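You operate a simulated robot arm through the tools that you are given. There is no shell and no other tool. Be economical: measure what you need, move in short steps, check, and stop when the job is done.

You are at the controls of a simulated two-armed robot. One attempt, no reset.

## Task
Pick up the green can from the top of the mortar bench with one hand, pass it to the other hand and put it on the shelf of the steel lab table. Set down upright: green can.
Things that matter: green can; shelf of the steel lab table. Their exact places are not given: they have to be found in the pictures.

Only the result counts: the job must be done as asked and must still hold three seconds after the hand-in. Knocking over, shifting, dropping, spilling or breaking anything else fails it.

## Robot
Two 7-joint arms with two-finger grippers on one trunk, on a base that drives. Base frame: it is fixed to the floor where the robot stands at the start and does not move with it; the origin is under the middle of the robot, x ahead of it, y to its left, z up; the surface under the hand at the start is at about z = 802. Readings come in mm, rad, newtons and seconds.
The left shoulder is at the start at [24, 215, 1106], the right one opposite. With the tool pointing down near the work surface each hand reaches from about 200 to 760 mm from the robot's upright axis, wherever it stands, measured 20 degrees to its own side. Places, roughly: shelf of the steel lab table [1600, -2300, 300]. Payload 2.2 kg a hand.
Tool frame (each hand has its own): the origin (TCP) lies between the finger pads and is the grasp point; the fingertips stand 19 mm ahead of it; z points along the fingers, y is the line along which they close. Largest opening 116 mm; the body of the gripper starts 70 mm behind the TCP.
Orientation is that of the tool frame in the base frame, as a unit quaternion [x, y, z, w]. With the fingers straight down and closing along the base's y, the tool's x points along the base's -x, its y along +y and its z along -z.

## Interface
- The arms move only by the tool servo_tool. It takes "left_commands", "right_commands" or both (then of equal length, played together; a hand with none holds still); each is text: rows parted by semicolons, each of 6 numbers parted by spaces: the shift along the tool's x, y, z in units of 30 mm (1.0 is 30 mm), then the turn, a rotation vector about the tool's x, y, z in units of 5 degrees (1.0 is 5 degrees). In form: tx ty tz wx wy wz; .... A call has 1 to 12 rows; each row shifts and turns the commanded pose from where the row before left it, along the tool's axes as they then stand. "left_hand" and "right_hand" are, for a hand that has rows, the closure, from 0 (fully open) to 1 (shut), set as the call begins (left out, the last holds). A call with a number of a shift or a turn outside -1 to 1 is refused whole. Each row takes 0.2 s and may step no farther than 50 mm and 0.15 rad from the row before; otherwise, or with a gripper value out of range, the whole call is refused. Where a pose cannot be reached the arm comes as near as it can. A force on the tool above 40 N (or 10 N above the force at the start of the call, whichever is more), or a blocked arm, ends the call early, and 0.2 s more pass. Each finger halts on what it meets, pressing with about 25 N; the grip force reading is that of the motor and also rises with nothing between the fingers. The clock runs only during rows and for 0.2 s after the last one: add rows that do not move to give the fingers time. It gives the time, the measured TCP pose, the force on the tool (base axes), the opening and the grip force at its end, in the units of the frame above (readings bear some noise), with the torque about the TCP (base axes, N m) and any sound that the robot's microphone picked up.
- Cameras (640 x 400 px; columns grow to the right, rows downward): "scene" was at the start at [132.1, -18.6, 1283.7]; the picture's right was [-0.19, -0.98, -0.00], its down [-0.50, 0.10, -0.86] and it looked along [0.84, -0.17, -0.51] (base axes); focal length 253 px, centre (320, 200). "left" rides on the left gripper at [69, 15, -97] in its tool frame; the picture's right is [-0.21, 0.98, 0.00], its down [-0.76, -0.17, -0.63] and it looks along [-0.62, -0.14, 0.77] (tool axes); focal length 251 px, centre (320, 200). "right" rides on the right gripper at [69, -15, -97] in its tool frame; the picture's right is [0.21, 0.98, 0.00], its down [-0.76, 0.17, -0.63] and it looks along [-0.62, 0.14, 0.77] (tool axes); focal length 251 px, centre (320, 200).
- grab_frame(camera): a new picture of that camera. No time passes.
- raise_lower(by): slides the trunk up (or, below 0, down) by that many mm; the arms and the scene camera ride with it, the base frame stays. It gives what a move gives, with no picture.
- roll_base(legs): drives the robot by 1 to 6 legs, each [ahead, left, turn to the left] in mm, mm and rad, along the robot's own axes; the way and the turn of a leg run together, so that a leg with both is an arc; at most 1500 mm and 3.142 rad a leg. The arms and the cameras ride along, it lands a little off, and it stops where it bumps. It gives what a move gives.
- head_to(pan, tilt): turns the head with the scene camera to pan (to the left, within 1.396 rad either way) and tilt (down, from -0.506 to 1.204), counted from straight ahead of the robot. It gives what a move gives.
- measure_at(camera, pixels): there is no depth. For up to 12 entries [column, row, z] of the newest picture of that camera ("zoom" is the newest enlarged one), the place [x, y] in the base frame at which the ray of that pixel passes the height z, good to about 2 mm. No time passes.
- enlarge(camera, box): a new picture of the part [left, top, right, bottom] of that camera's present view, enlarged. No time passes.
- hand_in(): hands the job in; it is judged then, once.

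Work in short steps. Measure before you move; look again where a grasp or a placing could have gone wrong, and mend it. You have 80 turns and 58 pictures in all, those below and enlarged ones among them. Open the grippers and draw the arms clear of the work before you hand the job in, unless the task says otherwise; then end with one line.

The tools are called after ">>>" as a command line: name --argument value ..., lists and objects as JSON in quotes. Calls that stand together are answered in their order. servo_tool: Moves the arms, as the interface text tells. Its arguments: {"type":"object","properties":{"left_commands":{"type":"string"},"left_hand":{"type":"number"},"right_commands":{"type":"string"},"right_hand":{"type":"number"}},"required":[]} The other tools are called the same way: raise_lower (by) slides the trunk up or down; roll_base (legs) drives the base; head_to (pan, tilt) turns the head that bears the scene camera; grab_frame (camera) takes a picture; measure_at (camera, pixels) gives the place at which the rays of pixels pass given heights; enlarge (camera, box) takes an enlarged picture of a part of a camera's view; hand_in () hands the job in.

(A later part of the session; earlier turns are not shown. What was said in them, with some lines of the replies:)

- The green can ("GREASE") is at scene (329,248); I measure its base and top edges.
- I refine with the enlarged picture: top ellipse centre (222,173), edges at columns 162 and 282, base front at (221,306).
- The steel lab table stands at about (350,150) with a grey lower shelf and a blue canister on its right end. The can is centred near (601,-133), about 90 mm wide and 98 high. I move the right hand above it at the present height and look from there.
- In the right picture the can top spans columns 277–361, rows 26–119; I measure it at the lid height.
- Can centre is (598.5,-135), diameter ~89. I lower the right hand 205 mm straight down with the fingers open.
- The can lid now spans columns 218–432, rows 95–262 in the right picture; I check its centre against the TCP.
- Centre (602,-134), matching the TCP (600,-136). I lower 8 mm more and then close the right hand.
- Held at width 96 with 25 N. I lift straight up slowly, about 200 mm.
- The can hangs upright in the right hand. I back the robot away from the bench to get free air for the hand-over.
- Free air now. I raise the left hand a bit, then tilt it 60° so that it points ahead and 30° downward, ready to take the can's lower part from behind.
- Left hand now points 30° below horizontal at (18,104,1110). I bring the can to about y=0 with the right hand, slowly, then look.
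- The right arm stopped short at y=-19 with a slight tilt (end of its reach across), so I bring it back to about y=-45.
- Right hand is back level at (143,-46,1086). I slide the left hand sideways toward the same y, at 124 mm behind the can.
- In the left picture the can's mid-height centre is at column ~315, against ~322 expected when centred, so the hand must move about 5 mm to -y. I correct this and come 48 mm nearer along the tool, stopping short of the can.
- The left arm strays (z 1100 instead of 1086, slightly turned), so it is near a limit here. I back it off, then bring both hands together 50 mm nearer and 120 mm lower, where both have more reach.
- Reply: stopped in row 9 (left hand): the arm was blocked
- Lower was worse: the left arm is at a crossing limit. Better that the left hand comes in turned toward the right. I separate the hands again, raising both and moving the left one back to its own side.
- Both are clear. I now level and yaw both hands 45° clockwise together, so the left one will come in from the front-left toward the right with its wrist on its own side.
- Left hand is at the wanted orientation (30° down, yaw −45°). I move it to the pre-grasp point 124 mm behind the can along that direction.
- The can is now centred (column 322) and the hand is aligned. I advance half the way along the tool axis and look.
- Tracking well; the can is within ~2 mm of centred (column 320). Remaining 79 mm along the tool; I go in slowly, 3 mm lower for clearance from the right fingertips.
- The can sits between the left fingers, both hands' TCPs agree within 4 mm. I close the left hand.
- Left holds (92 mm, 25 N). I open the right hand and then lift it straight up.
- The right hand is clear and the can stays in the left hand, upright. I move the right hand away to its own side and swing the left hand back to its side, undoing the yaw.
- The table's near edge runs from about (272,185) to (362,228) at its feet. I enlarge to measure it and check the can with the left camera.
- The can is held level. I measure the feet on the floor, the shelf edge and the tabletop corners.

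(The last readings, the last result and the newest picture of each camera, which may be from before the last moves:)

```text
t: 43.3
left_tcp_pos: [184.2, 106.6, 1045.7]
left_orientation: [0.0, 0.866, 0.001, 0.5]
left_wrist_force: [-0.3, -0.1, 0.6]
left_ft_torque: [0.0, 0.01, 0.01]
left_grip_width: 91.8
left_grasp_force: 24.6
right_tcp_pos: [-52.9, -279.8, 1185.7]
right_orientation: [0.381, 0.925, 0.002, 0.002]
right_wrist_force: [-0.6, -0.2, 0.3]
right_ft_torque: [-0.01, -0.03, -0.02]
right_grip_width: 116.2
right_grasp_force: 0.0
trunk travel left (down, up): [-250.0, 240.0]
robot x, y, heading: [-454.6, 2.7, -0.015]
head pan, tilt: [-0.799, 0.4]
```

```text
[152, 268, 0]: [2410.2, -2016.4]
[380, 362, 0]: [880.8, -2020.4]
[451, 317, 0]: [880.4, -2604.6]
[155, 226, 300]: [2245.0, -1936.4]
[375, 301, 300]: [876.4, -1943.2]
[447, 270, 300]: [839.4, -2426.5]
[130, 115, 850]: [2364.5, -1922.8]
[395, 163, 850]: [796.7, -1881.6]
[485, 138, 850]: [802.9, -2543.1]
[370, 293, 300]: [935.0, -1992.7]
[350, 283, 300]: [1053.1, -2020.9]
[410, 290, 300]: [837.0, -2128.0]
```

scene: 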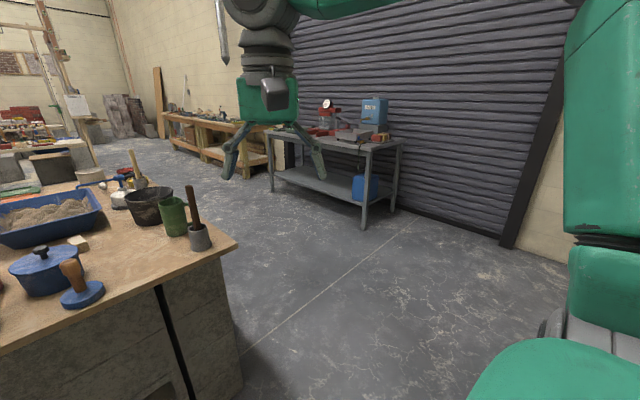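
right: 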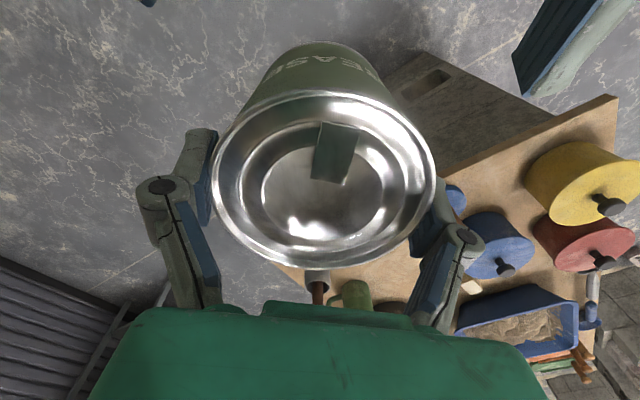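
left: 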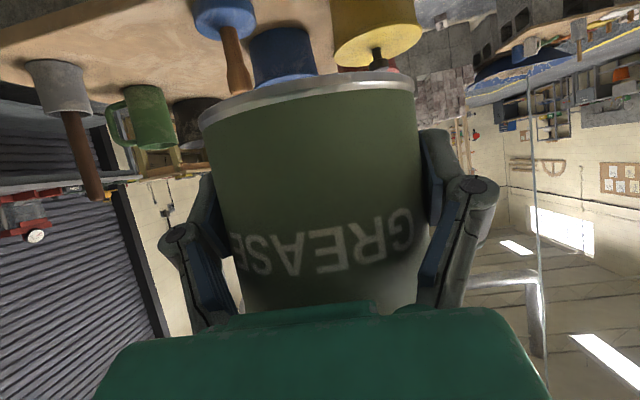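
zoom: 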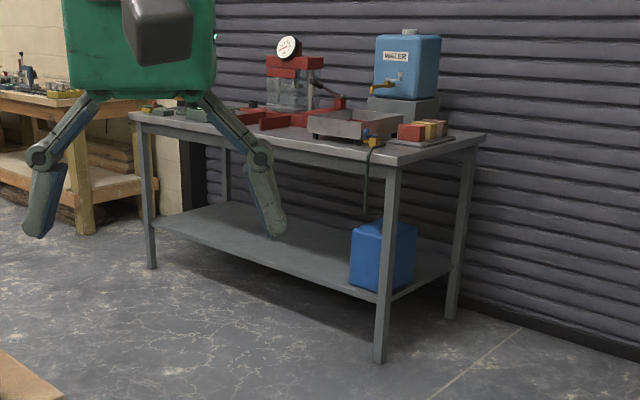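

Table front edge is near y≈-1950…-2000, x from 860 to 2400, canister at its x≈900–1050 end; I'll aim for x≈1500. First I pull the right hand in, then drive: sideways right, ahead past the bench, then turn to face the table.

>>> servo_tool --right_commands "0.59 -0.59 0 0 0 0;0.59 -0.59 0 0 0 0;0.59 -0.59 0 0 0 0;0.59 -0.59 0 0 0 0;0 0 0 0 0 0"

>>> roll_base --legs '[[0, -1050, 0], [1000, 0, 0]]'

>>> head_to --pan -0.6 --tilt 0.4

>>> grab_frame --camera "scene"

```text
t: 44.5
left_tcp_pos: [184.5, 106.6, 1045.0]
left_orientation: [0.0, 0.867, 0.001, 0.499]
left_wrist_force: [0.4, 0.0, -0.4]
left_ft_torque: [-0.02, -0.01, -0.01]
left_grip_width: 91.9
left_grasp_force: 24.5
right_tcp_pos: [-152.4, -280.0, 1184.7]
right_orientation: [0.38, 0.925, 0.0, 0.002]
right_wrist_force: [0.8, 0.3, -1.5]
right_ft_torque: [0.01, 0.02, 0.01]
right_grip_width: 115.9
right_grasp_force: 0.1
trunk travel left (down, up): [-250.0, 240.0]
robot x, y, heading: [-458.7, 2.9, -0.013]
head pan, tilt: [-0.799, 0.4]
```

```text
t: 54.8
left_tcp_pos: [1213.4, -963.6, 1045.3]
left_orientation: [0.008, 0.866, -0.003, 0.5]
left_wrist_force: [0.3, -0.8, -0.6]
left_ft_torque: [-0.01, 0.01, -0.04]
left_grip_width: 91.7
left_grasp_force: 25.0
right_tcp_pos: [868.4, -1342.8, 1185.6]
right_orientation: [0.39, 0.921, 0.002, 0.003]
right_wrist_force: [-0.2, -0.4, 0.0]
right_ft_torque: [0.0, 0.02, 0.01]
right_grip_width: 115.8
right_grasp_force: 0.0
trunk travel left (down, up): [-250.0, 240.0]
robot x, y, heading: [574.2, -1054.7, -0.032]
head pan, tilt: [-0.799, 0.4]
```

```text
t: 55.5
left_tcp_pos: [1209.2, -964.3, 1046.7]
left_orientation: [0.01, 0.866, -0.004, 0.501]
left_wrist_force: [-0.4, -0.9, -0.6]
left_ft_torque: [0.02, -0.01, 0.01]
left_grip_width: 91.6
left_grasp_force: 25.0
right_tcp_pos: [865.7, -1343.8, 1186.4]
right_orientation: [0.39, 0.921, 0.002, 0.003]
right_wrist_force: [0.2, -0.1, -0.2]
right_ft_torque: [0.04, -0.02, 0.03]
right_grip_width: 116.1
right_grasp_force: 0.1
trunk travel left (down, up): [-250.0, 240.0]
robot x, y, heading: [576.0, -1055.1, -0.036]
head pan, tilt: [-0.6, 0.4]
```

```text
26 pictures are left
```

scene: 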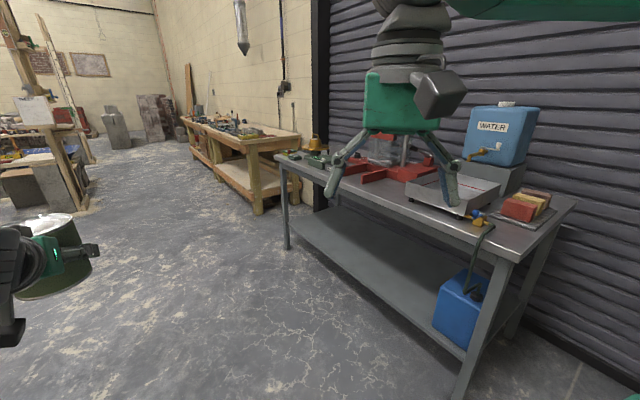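

Good view of the table. I measure the shelf's front edge at a few trial heights and the feet.

>>> measure_at --camera "scene" --pixels '[[287, 247, 0], [460, 398, 0], [380, 300, 260], [380, 300, 280], [380, 300, 300], [435, 338, 280], [275, 157, 850], [515, 262, 850], [515, 262, 900], [275, 157, 900], [345, 231, 300], [480, 275, 300]]'

```text
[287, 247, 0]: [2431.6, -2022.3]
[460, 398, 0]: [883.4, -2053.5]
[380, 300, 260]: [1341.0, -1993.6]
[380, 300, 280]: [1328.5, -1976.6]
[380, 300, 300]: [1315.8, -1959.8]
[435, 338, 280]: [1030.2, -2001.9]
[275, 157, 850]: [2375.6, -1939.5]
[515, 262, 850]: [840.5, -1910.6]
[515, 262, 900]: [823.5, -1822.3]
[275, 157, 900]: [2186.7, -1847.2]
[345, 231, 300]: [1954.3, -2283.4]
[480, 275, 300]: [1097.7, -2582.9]
```

Shelf front edge is about y≈-1980, z≈280–300. I drive ahead 830 mm and turn to face the table.

>>> roll_base --legs '[[830, 0, 0], [0, 0, -1.537]]'

>>> head_to --pan 0 --tilt 0.6

>>> grab_frame --camera "scene"

```text
t: 63.7
left_tcp_pos: [1500.7, -1717.7, 1046.8]
left_orientation: [0.612, 0.613, -0.355, 0.354]
left_wrist_force: [1.2, -0.7, 0.1]
left_ft_torque: [0.03, 0.0, 0.0]
left_grip_width: 91.2
left_grasp_force: 24.8
right_tcp_pos: [1113.6, -1378.2, 1187.0]
right_orientation: [0.923, 0.384, -0.003, 0.004]
right_wrist_force: [-0.9, -0.1, 0.6]
right_ft_torque: [0.03, -0.03, 0.01]
right_grip_width: 115.9
right_grasp_force: 0.1
trunk travel left (down, up): [-250.0, 240.0]
robot x, y, heading: [1392.6, -1085.1, -1.588]
head pan, tilt: [-0.6, 0.4]
```

```text
t: 64.7
left_tcp_pos: [1498.8, -1715.0, 1047.5]
left_orientation: [0.612, 0.611, -0.355, 0.354]
left_wrist_force: [-0.1, 0.0, 0.4]
left_ft_torque: [0.01, -0.03, -0.02]
left_grip_width: 91.1
left_grasp_force: 25.3
right_tcp_pos: [1113.4, -1376.2, 1187.3]
right_orientation: [0.924, 0.383, -0.003, 0.005]
right_wrist_force: [0.6, -0.4, -1.2]
right_ft_torque: [-0.02, -0.02, -0.01]
right_grip_width: 116.0
right_grasp_force: 0.0
trunk travel left (down, up): [-250.0, 240.0]
robot x, y, heading: [1392.1, -1079.0, -1.58]
head pan, tilt: [0.0, 0.6]
```

```text
25 pictures are left
```

scene: 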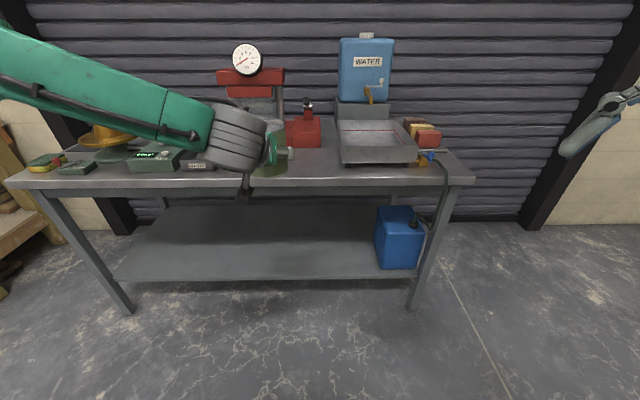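

Facing the table squarely; the shelf is clear left of the blue canister. The left grip width has crept from 92.1 to 91.1, so I check the can in the left hand.

>>> grab_frame --camera "left"

>>> measure_at --camera "scene" --pixels '[[133, 312, 0], [411, 309, 0], [250, 279, 280], [250, 279, 300], [375, 266, 300], [320, 186, 850], [320, 186, 820], [250, 206, 300], [165, 206, 300], [160, 277, 300], [128, 279, 300]]'

```text
24 pictures are left
```

left: 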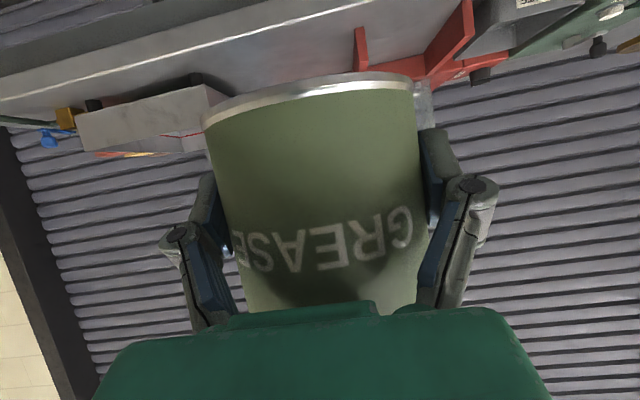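

```text
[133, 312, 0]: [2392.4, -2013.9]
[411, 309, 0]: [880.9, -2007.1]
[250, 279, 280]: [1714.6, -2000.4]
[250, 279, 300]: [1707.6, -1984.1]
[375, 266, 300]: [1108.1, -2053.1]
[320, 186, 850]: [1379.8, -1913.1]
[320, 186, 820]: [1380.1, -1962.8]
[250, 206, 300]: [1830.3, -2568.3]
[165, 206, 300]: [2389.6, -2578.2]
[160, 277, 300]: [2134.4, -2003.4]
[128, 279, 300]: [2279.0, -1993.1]
```

The can sits unchanged in the grip. Shelf spans y −1990 to −2570, z≈300. I lower the trunk fully.

>>> raise_lower --by -250

>>> servo_tool --left_commands "0.78 0 0.45 0 0 0;0.78 0 0.45 0 0 0;0.78 0 0.45 0 0 0;0.78 0 0.45 0 0 0;0.78 0 0.45 0 0 0;0.78 0 0.45 0 0 0;0.78 0 0.45 0 0 0;0.78 0 0.45 0 0 0;0 0 0 0 0 0"

>>> grab_frame --camera "scene"

```text
t: 67.2
left_tcp_pos: [1498.5, -1714.2, 798.0]
left_orientation: [0.611, 0.612, -0.355, 0.355]
left_wrist_force: [0.3, 0.1, 0.5]
left_ft_torque: [0.01, -0.01, -0.01]
left_grip_width: 91.1
left_grasp_force: 25.3
right_tcp_pos: [1111.7, -1376.8, 938.4]
right_orientation: [0.923, 0.384, -0.003, 0.005]
right_wrist_force: [-0.2, -0.2, 0.0]
right_ft_torque: [0.0, 0.03, -0.01]
right_grip_width: 116.0
right_grasp_force: 0.0
trunk travel left (down, up): [0.0, 490.0]
robot x, y, heading: [1394.4, -1079.3, -1.581]
head pan, tilt: [0.0, 0.6]
```

```text
t: 69.2
left_tcp_pos: [1497.6, -1715.3, 581.5]
left_orientation: [0.612, 0.611, -0.356, 0.355]
left_wrist_force: [0.8, 0.3, -0.4]
left_ft_torque: [0.04, 0.02, -0.02]
left_grip_width: 90.8
left_grasp_force: 25.2
right_tcp_pos: [1112.7, -1374.4, 937.0]
right_orientation: [0.924, 0.383, -0.004, 0.005]
right_wrist_force: [-0.6, 0.4, -0.4]
right_ft_torque: [0.0, -0.01, 0.0]
right_grip_width: 115.8
right_grasp_force: 0.1
trunk travel left (down, up): [0.0, 490.0]
robot x, y, heading: [1393.7, -1080.1, -1.583]
head pan, tilt: [0.0, 0.6]
```

```text
23 pictures are left
```

scene: 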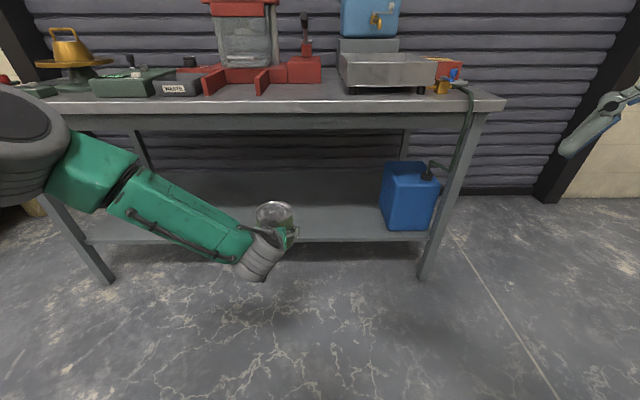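

The arm lowers well. I continue down to TCP z≈385, then look at the shelf front.

>>> servo_tool --left_commands "0.71 0 0.41 0 0 0;0.71 0 0.41 0 0 0;0.71 0 0.41 0 0 0;0.71 0 0.41 0 0 0;0.71 0 0.41 0 0 0;0.71 0 0.41 0 0 0;0.71 0 0.41 0 0 0;0.71 0 0.41 0 0 0;0 0 0 0 0 0"

>>> grab_frame --camera "left"

>>> grab_frame --camera "scene"

```text
t: 71.2
left_tcp_pos: [1498.6, -1716.3, 386.0]
left_orientation: [0.612, 0.611, -0.356, 0.354]
left_wrist_force: [0.7, 0.6, 0.0]
left_ft_torque: [0.01, -0.01, -0.03]
left_grip_width: 91.0
left_grasp_force: 25.4
right_tcp_pos: [1113.3, -1375.1, 937.1]
right_orientation: [0.924, 0.383, -0.003, 0.005]
right_wrist_force: [0.3, -0.1, -0.4]
right_ft_torque: [-0.02, -0.01, -0.01]
right_grip_width: 116.1
right_grasp_force: 0.1
trunk travel left (down, up): [0.0, 490.0]
robot x, y, heading: [1390.9, -1079.8, -1.588]
head pan, tilt: [0.0, 0.6]
```

```text
22 pictures are left
```

left: 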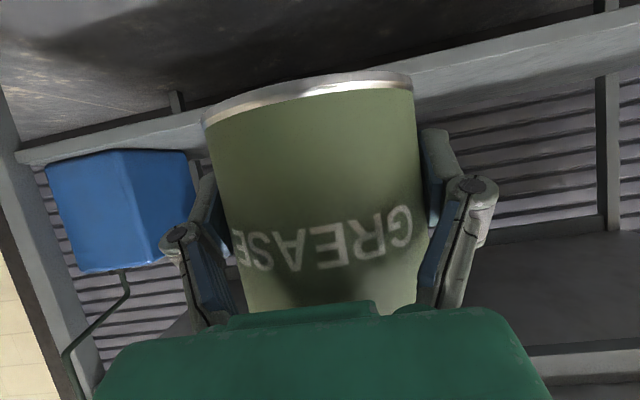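

```text
21 pictures are left
```

scene: 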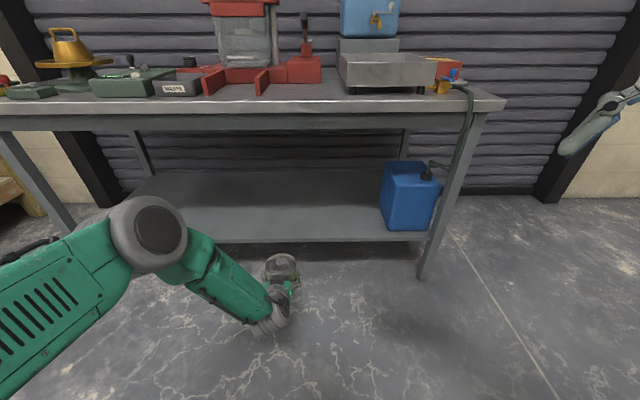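

I enlarge the shelf edge in the left picture to determine its height from this low viewpoint.

>>> enlarge --camera "left" --box '[420, 0, 640, 138]'

>>> enlarge --camera "scene" --box '[130, 150, 450, 350]'

```text
2.90 times, centred on (530, 69) of left
```

zoom: 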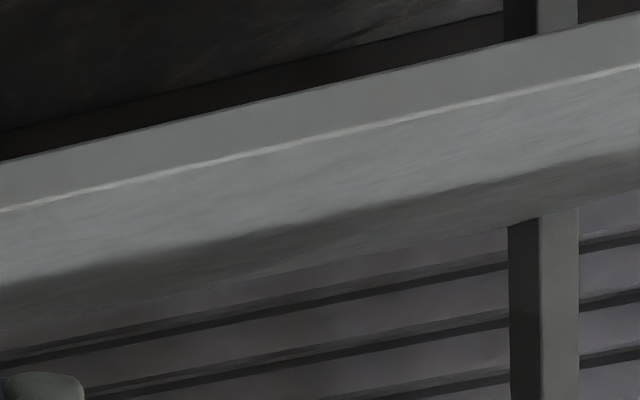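

```text
2.00 times, centred on (290, 250) of scene
```

zoom: 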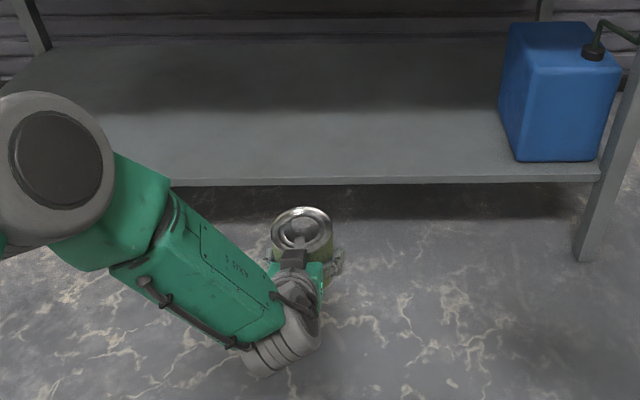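

Shelf's top front edge: left pixel (530,48), and in the scene enlargement (300,180). I intersect these.

>>> measure_at --camera "left" --pixels '[[530, 48, 320], [530, 48, 310], [530, 48, 305], [530, 48, 300], [530, 48, 295], [530, 48, 290], [530, 75, 300], [530, 77, 295]]'

>>> measure_at --camera "zoom" --pixels '[[300, 180, 320], [300, 180, 310], [300, 180, 300], [300, 180, 290], [300, 45, 300], [590, 163, 300], [518, 160, 300]]'

```text
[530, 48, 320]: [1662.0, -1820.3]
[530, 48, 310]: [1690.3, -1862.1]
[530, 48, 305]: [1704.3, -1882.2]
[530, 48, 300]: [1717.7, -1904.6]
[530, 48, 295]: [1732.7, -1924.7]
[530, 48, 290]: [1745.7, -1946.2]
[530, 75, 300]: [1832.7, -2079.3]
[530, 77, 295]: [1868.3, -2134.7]
```

```text
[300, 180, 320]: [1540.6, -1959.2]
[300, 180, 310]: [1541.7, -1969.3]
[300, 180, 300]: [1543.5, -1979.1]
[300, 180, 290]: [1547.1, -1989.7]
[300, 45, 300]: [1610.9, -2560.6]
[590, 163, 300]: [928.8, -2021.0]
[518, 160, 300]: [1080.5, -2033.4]
```

Both views agree at z≈278 for the shelf top, front edge y≈−2000. Before driving in I check where the left elbow (scene 145,235) lies relative to the table edge.

>>> measure_at --camera "zoom" --pixels '[[60, 160, 500], [60, 160, 600], [60, 160, 700], [110, 150, 500], [110, 150, 600], [110, 150, 700]]'

```text
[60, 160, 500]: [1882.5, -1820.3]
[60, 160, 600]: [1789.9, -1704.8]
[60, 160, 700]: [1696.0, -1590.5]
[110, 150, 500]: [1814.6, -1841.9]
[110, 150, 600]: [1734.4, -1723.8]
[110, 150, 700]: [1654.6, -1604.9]
```

The elbow likely sits ~450 mm ahead of the axis at z≈750, close to tabletop height, so I'd rather straighten the arm 100 mm forward here and drive in less.

>>> servo_tool --left_commands "-0.333 0 0.577 0 0 0;-0.333 0 0.577 0 0 0;-0.333 0 0.577 0 0 0;-0.333 0 0.577 0 0 0;-0.333 0 0.577 0 0 0;0 0 0 0 0 0"

>>> grab_frame --camera "scene"

```text
t: 72.6
left_tcp_pos: [1498.5, -1815.3, 385.9]
left_orientation: [0.612, 0.612, -0.354, 0.355]
left_wrist_force: [0.9, 0.2, -0.8]
left_ft_torque: [0.02, 0.0, -0.02]
left_grip_width: 90.8
left_grasp_force: 25.0
right_tcp_pos: [1112.9, -1376.2, 937.3]
right_orientation: [0.924, 0.383, -0.003, 0.005]
right_wrist_force: [0.1, 0.2, 1.2]
right_ft_torque: [0.01, 0.02, -0.02]
right_grip_width: 116.0
right_grasp_force: 0.2
trunk travel left (down, up): [0.0, 490.0]
robot x, y, heading: [1390.1, -1082.2, -1.58]
head pan, tilt: [0.0, 0.6]
```

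```text
18 pictures are left
```

scene: 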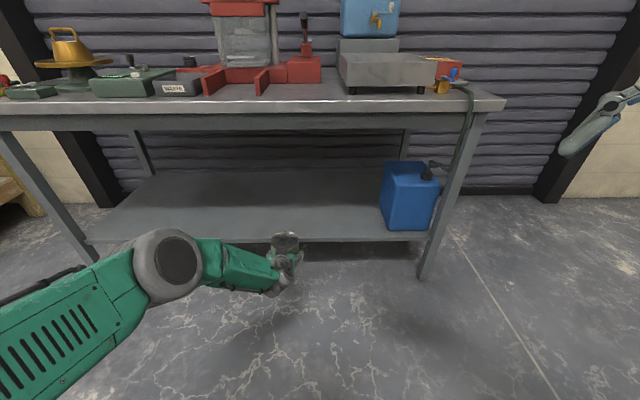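

The elbow is now lower and clear of the tabletop. I drive 310 mm ahead so the can goes over the shelf (base ~75 mm above it).

>>> roll_base --legs '[[310, 0, 0]]'

>>> grab_frame --camera "scene"

>>> grab_frame --camera "left"

```text
t: 74.7
left_tcp_pos: [1497.0, -2126.0, 386.6]
left_orientation: [0.611, 0.613, -0.354, 0.355]
left_wrist_force: [0.0, -0.8, -0.8]
left_ft_torque: [0.02, 0.02, -0.01]
left_grip_width: 90.7
left_grasp_force: 25.1
right_tcp_pos: [1109.8, -1686.6, 937.0]
right_orientation: [0.922, 0.386, -0.003, 0.004]
right_wrist_force: [0.2, 0.1, -0.9]
right_ft_torque: [0.03, -0.01, 0.0]
right_grip_width: 115.8
right_grasp_force: 0.1
trunk travel left (down, up): [0.0, 490.0]
robot x, y, heading: [1389.8, -1390.1, -1.581]
head pan, tilt: [0.0, 0.6]
```

```text
17 pictures are left
```

scene: 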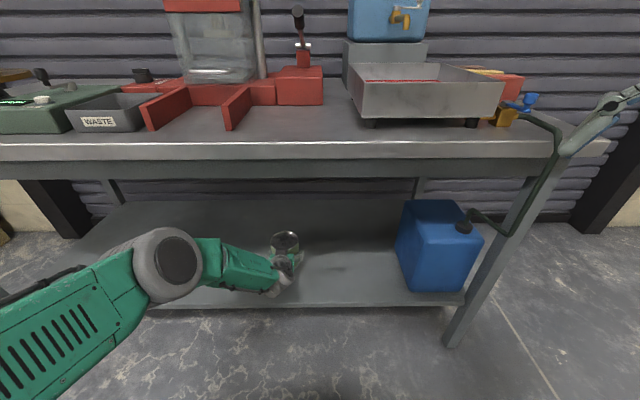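

```text
16 pictures are left
```

left: 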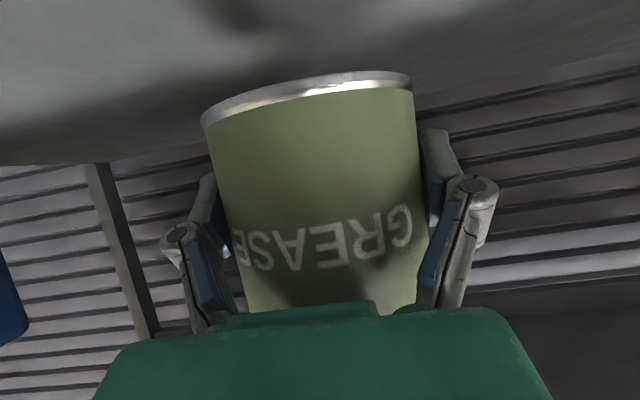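

The can is over the shelf, 125 mm inside the edge, well clear of the canister. I lower 58 mm, then go in small steps watching the force.

>>> servo_tool --left_commands "0.4 0 0.23 0 0 0;0.4 0 0.23 0 0 0;0.4 0 0.23 0 0 0;0.4 0 0.23 0 0 0;0.1 0 0.06 0 0 0;0 0 0 0 0 0"

>>> servo_tool --left_commands "0.1 0 0.058 0 0 0;0.1 0 0.058 0 0 0;0 0 0 0 0 0"

>>> enlarge --camera "left" --box '[160, 0, 480, 200]'

```text
t: 76.1
left_tcp_pos: [1496.7, -2126.3, 328.6]
left_orientation: [0.61, 0.612, -0.355, 0.356]
left_wrist_force: [-0.9, 0.2, 0.5]
left_ft_torque: [0.0, 0.04, -0.04]
left_grip_width: 90.6
left_grasp_force: 24.7
right_tcp_pos: [1111.5, -1683.5, 937.8]
right_orientation: [0.922, 0.386, -0.004, 0.007]
right_wrist_force: [0.0, 0.5, 0.0]
right_ft_torque: [-0.03, -0.01, 0.0]
right_grip_width: 116.0
right_grasp_force: 0.0
trunk travel left (down, up): [0.0, 490.0]
robot x, y, heading: [1388.4, -1393.0, -1.581]
head pan, tilt: [0.0, 0.6]
```

```text
t: 76.9
left_tcp_pos: [1495.1, -2126.2, 324.7]
left_orientation: [0.609, 0.613, -0.355, 0.356]
left_wrist_force: [0.4, 0.3, 0.0]
left_ft_torque: [0.02, 0.02, 0.01]
left_grip_width: 90.5
left_grasp_force: 24.6
left hand out of reach, approached as far as the arm can: row 2
right_tcp_pos: [1110.7, -1684.7, 939.0]
right_orientation: [0.922, 0.386, -0.004, 0.006]
right_wrist_force: [-0.2, 0.6, 0.0]
right_ft_torque: [-0.01, 0.03, -0.01]
right_grip_width: 116.1
right_grasp_force: 0.1
trunk travel left (down, up): [0.0, 490.0]
robot x, y, heading: [1390.5, -1393.6, -1.581]
head pan, tilt: [0.0, 0.6]
```

```text
2.00 times, centred on (320, 100) of left
```

zoom: 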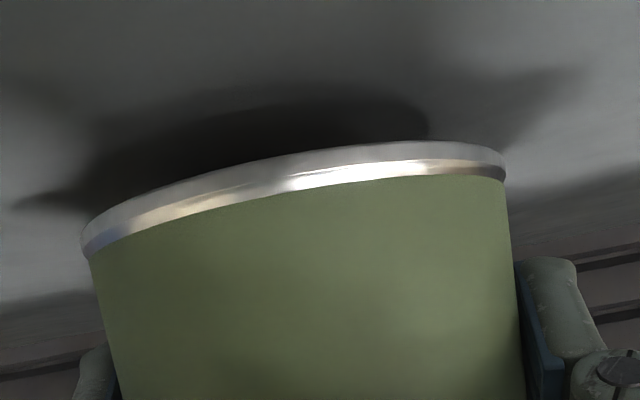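

The left arm is at its reach limit about 12 mm above the shelf. I draw the hand back 60 mm (slightly up) and drive 60 mm closer to regain reach.

>>> servo_tool --left_commands "0.23 0 -0.62 0 0 0;0.23 0 -0.62 0 0 0;0.23 0 -0.62 0 0 0;0 0 0 0 0 0"

>>> roll_base --legs '[[70, 0, 0]]'

>>> grab_frame --camera "scene"

```text
t: 77.9
left_tcp_pos: [1496.2, -2065.5, 336.2]
left_orientation: [0.609, 0.613, -0.355, 0.356]
left_wrist_force: [-1.2, 0.0, -0.1]
left_ft_torque: [0.04, 0.02, -0.03]
left_grip_width: 90.4
left_grasp_force: 25.0
right_tcp_pos: [1110.8, -1683.6, 939.6]
right_orientation: [0.923, 0.386, -0.003, 0.007]
right_wrist_force: [0.3, -0.1, -0.6]
right_ft_torque: [-0.02, -0.01, -0.02]
right_grip_width: 116.1
right_grasp_force: 0.1
trunk travel left (down, up): [0.0, 490.0]
robot x, y, heading: [1390.8, -1390.5, -1.583]
head pan, tilt: [0.0, 0.6]
```

```text
t: 79.0
left_tcp_pos: [1495.1, -2136.8, 334.0]
left_orientation: [0.611, 0.613, -0.355, 0.355]
left_wrist_force: [1.0, 0.3, 0.0]
left_ft_torque: [-0.01, 0.0, 0.0]
left_grip_width: 90.2
left_grasp_force: 24.9
right_tcp_pos: [1108.5, -1756.1, 938.7]
right_orientation: [0.923, 0.385, -0.003, 0.005]
right_wrist_force: [-0.8, 0.3, -0.3]
right_ft_torque: [0.05, 0.01, -0.03]
right_grip_width: 115.8
right_grasp_force: 0.0
trunk travel left (down, up): [0.0, 490.0]
robot x, y, heading: [1389.6, -1463.0, -1.582]
head pan, tilt: [0.0, 0.6]
```

```text
14 pictures are left
```

scene: 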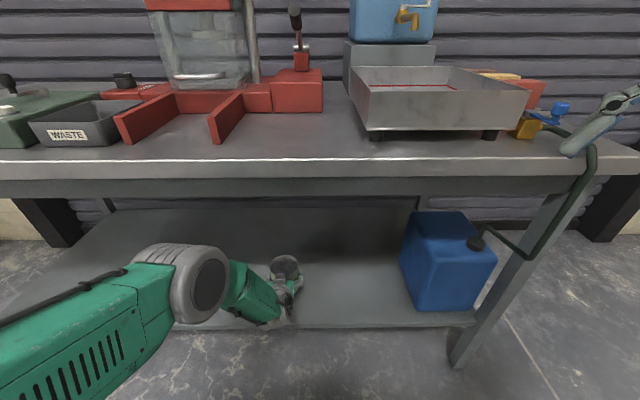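

Now with more reach, I lower in small steps: 15 mm first, then ~3 mm at a time, watching for contact.

>>> servo_tool --left_commands "0.144 0 0.083 0 0 0;0.144 0 0.083 0 0 0;0.144 0 0.083 0 0 0;0 0 0 0 0 0"

>>> servo_tool --left_commands "0.087 0 0.05 0 0 0;0 0 0 0 0 0"

>>> servo_tool --left_commands "0.087 0 0.05 0 0 0;0 0 0 0 0 0"

```text
t: 80.0
left_tcp_pos: [1495.0, -2135.0, 321.6]
left_orientation: [0.61, 0.612, -0.356, 0.356]
left_wrist_force: [-0.3, 0.3, 0.6]
left_ft_torque: [-0.02, -0.02, -0.01]
left_grip_width: 90.5
left_grasp_force: 25.1
right_tcp_pos: [1110.5, -1752.2, 939.5]
right_orientation: [0.923, 0.385, -0.006, 0.007]
right_wrist_force: [0.4, -1.4, 0.3]
right_ft_torque: [-0.01, -0.04, 0.02]
right_grip_width: 116.0
right_grasp_force: 0.0
trunk travel left (down, up): [0.0, 490.0]
robot x, y, heading: [1391.2, -1458.9, -1.581]
head pan, tilt: [0.0, 0.6]
```

```text
t: 80.5
left_tcp_pos: [1494.9, -2135.7, 318.6]
left_orientation: [0.609, 0.612, -0.357, 0.356]
left_wrist_force: [-0.3, 0.8, -0.7]
left_ft_torque: [0.03, -0.02, 0.02]
left_grip_width: 90.3
left_grasp_force: 25.0
right_tcp_pos: [1110.2, -1750.6, 939.9]
right_orientation: [0.923, 0.386, -0.005, 0.006]
right_wrist_force: [-0.1, 0.3, -0.1]
right_ft_torque: [0.01, -0.01, 0.01]
right_grip_width: 116.2
right_grasp_force: 0.1
trunk travel left (down, up): [0.0, 490.0]
robot x, y, heading: [1386.9, -1460.5, -1.584]
head pan, tilt: [0.0, 0.6]
```

```text
t: 81.2
left_tcp_pos: [1496.2, -2136.0, 317.8]
left_orientation: [0.61, 0.612, -0.356, 0.356]
left_wrist_force: [-0.4, -0.7, 0.5]
left_ft_torque: [0.0, -0.01, -0.02]
left_grip_width: 90.4
left_grasp_force: 25.2
right_tcp_pos: [1110.3, -1752.2, 940.4]
right_orientation: [0.923, 0.385, -0.004, 0.007]
right_wrist_force: [-0.4, 0.0, 0.5]
right_ft_torque: [-0.01, 0.01, 0.0]
right_grip_width: 115.9
right_grasp_force: 0.1
trunk travel left (down, up): [0.0, 490.0]
robot x, y, heading: [1384.3, -1461.7, -1.58]
head pan, tilt: [0.0, 0.6]
```

No force change yet (the left sensor shows no load at all, so I don't rely on it alone). I check the gap visually.

>>> enlarge --camera "left" --box '[160, 0, 480, 200]'

>>> enlarge --camera "scene" --box '[220, 220, 360, 340]'

```text
2.00 times, centred on (320, 100) of left
```

zoom: 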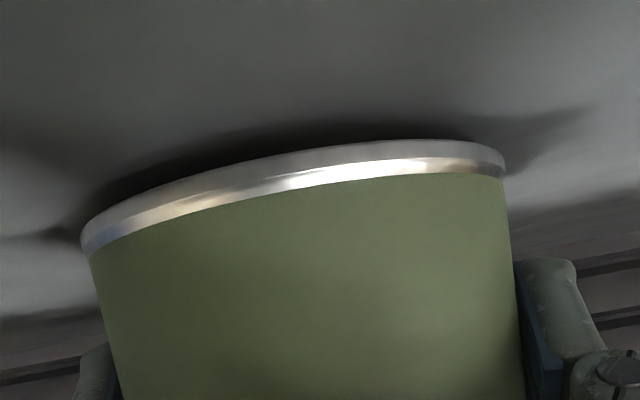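

```text
3.33 times, centred on (290, 280) of scene
```

zoom: 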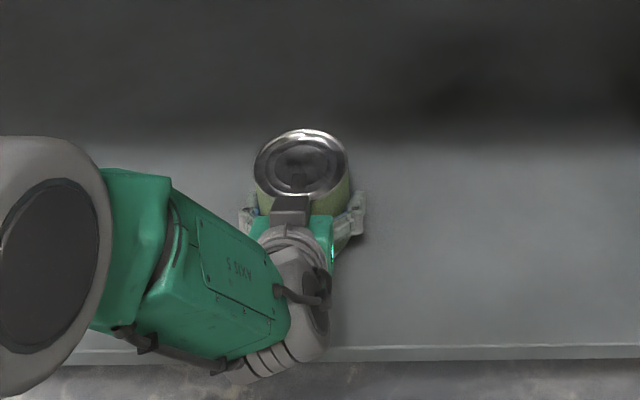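

The shadow gap shrank from ~60 to ~25 px over 7 mm, so ~4–5 mm remain (contact near TCP z≈313). I go down in 2 mm steps.

>>> servo_tool --left_commands "0.07 0 0.04 0 0 0;0 0 0 0 0 0"

>>> servo_tool --left_commands "0.058 0 0.033 0 0 0;0 0 0 0 0 0"

>>> enlarge --camera "left" --box '[160, 0, 480, 200]'

```text
t: 81.8
left_tcp_pos: [1495.3, -2136.2, 313.6]
left_orientation: [0.609, 0.612, -0.357, 0.356]
left_wrist_force: [0.6, 0.7, 0.7]
left_ft_torque: [0.0, 0.0, -0.01]
left_grip_width: 90.3
left_grasp_force: 25.4
right_tcp_pos: [1111.3, -1750.7, 939.2]
right_orientation: [0.923, 0.385, -0.006, 0.007]
right_wrist_force: [-0.4, 1.1, 0.6]
right_ft_torque: [0.04, 0.03, -0.01]
right_grip_width: 116.3
right_grasp_force: 0.1
trunk travel left (down, up): [0.0, 490.0]
robot x, y, heading: [1390.4, -1461.6, -1.582]
head pan, tilt: [0.0, 0.6]
```

```text
t: 82.3
left_tcp_pos: [1494.8, -2136.6, 313.0]
left_orientation: [0.61, 0.611, -0.357, 0.356]
left_wrist_force: [0.5, -0.2, -0.6]
left_ft_torque: [-0.15, 0.1, 0.02]
left_grip_width: 90.4
left_grasp_force: 25.1
right_tcp_pos: [1110.4, -1751.2, 940.4]
right_orientation: [0.923, 0.385, -0.006, 0.006]
right_wrist_force: [-0.1, 0.7, -0.2]
right_ft_torque: [0.01, -0.03, -0.01]
right_grip_width: 115.9
right_grasp_force: 0.0
trunk travel left (down, up): [0.0, 490.0]
robot x, y, heading: [1385.2, -1459.7, -1.583]
head pan, tilt: [0.0, 0.6]
```

```text
2.00 times, centred on (320, 100) of left
```

zoom: 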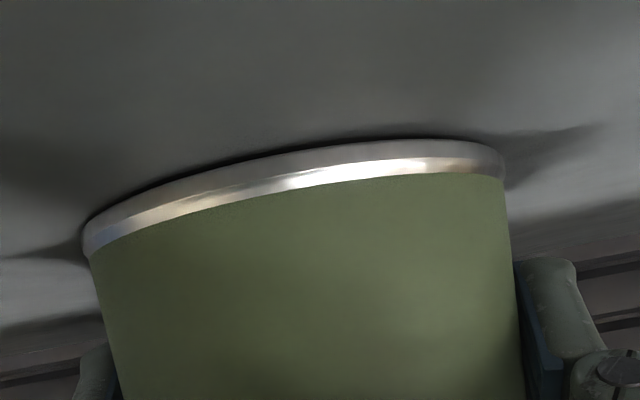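

The shadow gap has almost closed and the torque just rose (−0.15, 0.10): first contact. One more ~1 mm step.

>>> servo_tool --left_commands "0.035 0 0.02 0 0 0;0 0 0 0 0 0"

```text
t: 83.0
left_tcp_pos: [1494.5, -2136.5, 312.2]
left_orientation: [0.609, 0.612, -0.357, 0.357]
left_wrist_force: [-0.1, 3.7, 8.3]
left_ft_torque: [-0.41, 0.27, -0.01]
left_grip_width: 90.6
left_grasp_force: 25.3
right_tcp_pos: [1111.3, -1750.0, 940.0]
right_orientation: [0.923, 0.385, -0.005, 0.008]
right_wrist_force: [0.4, -0.4, 0.0]
right_ft_torque: [0.0, 0.04, -0.03]
right_grip_width: 116.0
right_grasp_force: 0.1
trunk travel left (down, up): [0.0, 490.0]
robot x, y, heading: [1391.7, -1462.2, -1.582]
head pan, tilt: [0.0, 0.6]
```

Contact: 8 N upward. I open the left hand.

>>> servo_tool --left_commands "0 0 0 0 0 0;0 0 0 0 0 0;0 0 0 0 0 0" --left_hand 0

>>> grab_frame --camera "left"

```text
t: 83.8
left_tcp_pos: [1495.6, -2135.2, 310.3]
left_orientation: [0.61, 0.613, -0.356, 0.355]
left_wrist_force: [0.1, 0.0, -0.4]
left_ft_torque: [0.01, -0.05, 0.05]
left_grip_width: 116.1
left_grasp_force: 0.1
right_tcp_pos: [1110.4, -1750.4, 939.7]
right_orientation: [0.923, 0.384, -0.006, 0.007]
right_wrist_force: [-0.7, 0.4, -0.9]
right_ft_torque: [0.02, 0.01, 0.0]
right_grip_width: 115.8
right_grasp_force: 0.1
trunk travel left (down, up): [0.0, 490.0]
robot x, y, heading: [1389.0, -1462.2, -1.579]
head pan, tilt: [0.0, 0.6]
```

```text
10 pictures are left
```

left: 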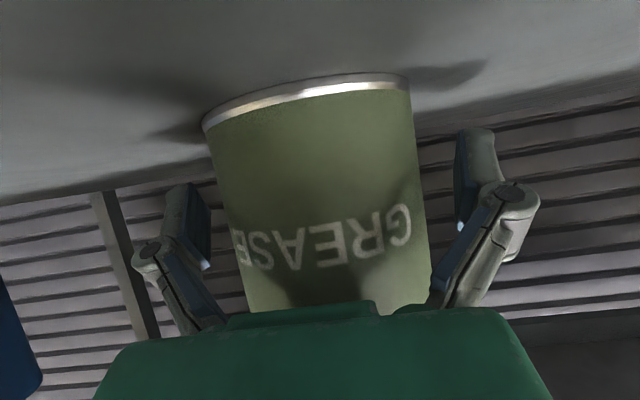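

The can stands free with room on both sides. I withdraw the hand backward along its axis.

>>> servo_tool --left_commands "0 0 -0.3 0 0 0;0 0 -0.5 0 0 0;0 0 -0.7 0 0 0;0 0 -0.8 0 0 0;0 0 -0.8 0 0 0;0 0 -0.8 0 0 0;0 0 0 0 0 0"

>>> grab_frame --camera "left"

```text
t: 85.3
left_tcp_pos: [1495.7, -2033.8, 368.4]
left_orientation: [0.61, 0.612, -0.357, 0.355]
left_wrist_force: [0.2, 0.2, 0.1]
left_ft_torque: [0.02, -0.02, 0.01]
left_grip_width: 115.9
left_grasp_force: 0.0
right_tcp_pos: [1110.2, -1750.8, 940.1]
right_orientation: [0.923, 0.385, -0.006, 0.007]
right_wrist_force: [0.0, -0.3, 0.2]
right_ft_torque: [0.03, -0.02, -0.02]
right_grip_width: 116.3
right_grasp_force: 0.1
trunk travel left (down, up): [0.0, 490.0]
robot x, y, heading: [1386.9, -1461.2, -1.58]
head pan, tilt: [0.0, 0.6]
```

```text
9 pictures are left
```

left: 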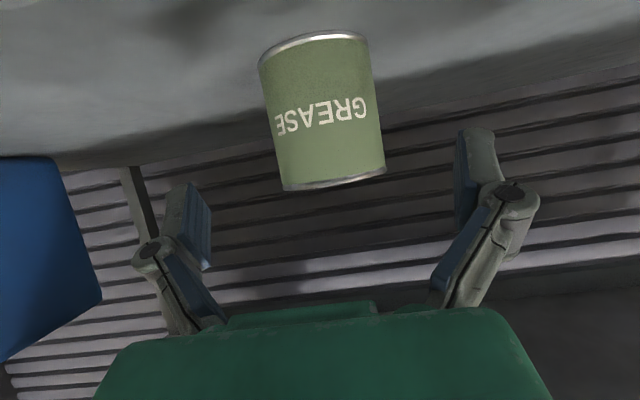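

The can stands upright on the shelf. I back the robot straight away from the table and take a last look.

>>> roll_base --legs '[[-350, 0, 0]]'

>>> grab_frame --camera "scene"

```text
t: 87.6
left_tcp_pos: [1496.4, -1684.0, 368.6]
left_orientation: [0.613, 0.609, -0.358, 0.354]
left_wrist_force: [-0.1, -1.3, 0.6]
left_ft_torque: [-0.02, -0.02, -0.01]
left_grip_width: 115.9
left_grasp_force: 0.1
right_tcp_pos: [1114.3, -1397.3, 940.4]
right_orientation: [0.925, 0.381, -0.005, 0.008]
right_wrist_force: [-0.3, 0.5, 0.9]
right_ft_torque: [-0.01, 0.0, 0.01]
right_grip_width: 115.9
right_grasp_force: 0.1
trunk travel left (down, up): [0.0, 490.0]
robot x, y, heading: [1394.1, -1110.0, -1.592]
head pan, tilt: [0.0, 0.6]
```

```text
8 pictures are left
```

scene: 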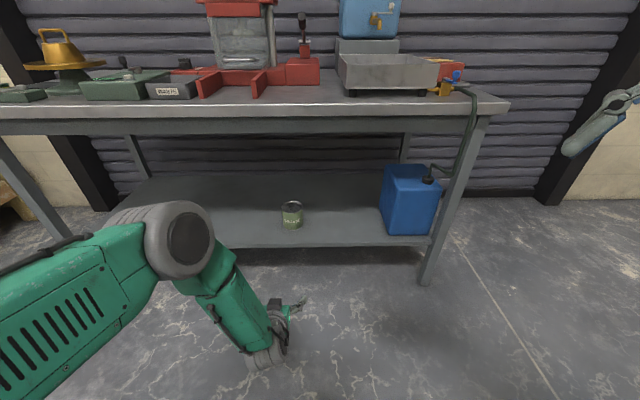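

The can stands upright on the shelf at (292,214), everything else is undisturbed and both hands are open and clear; I hand in.

>>> hand_in

```text
The job is handed in.
```

The right hand picked up the green can and passed it to the left, which set it upright on the steel lab table's shelf. I saw nothing else move, both hands are open and clear, and the job is handed in.
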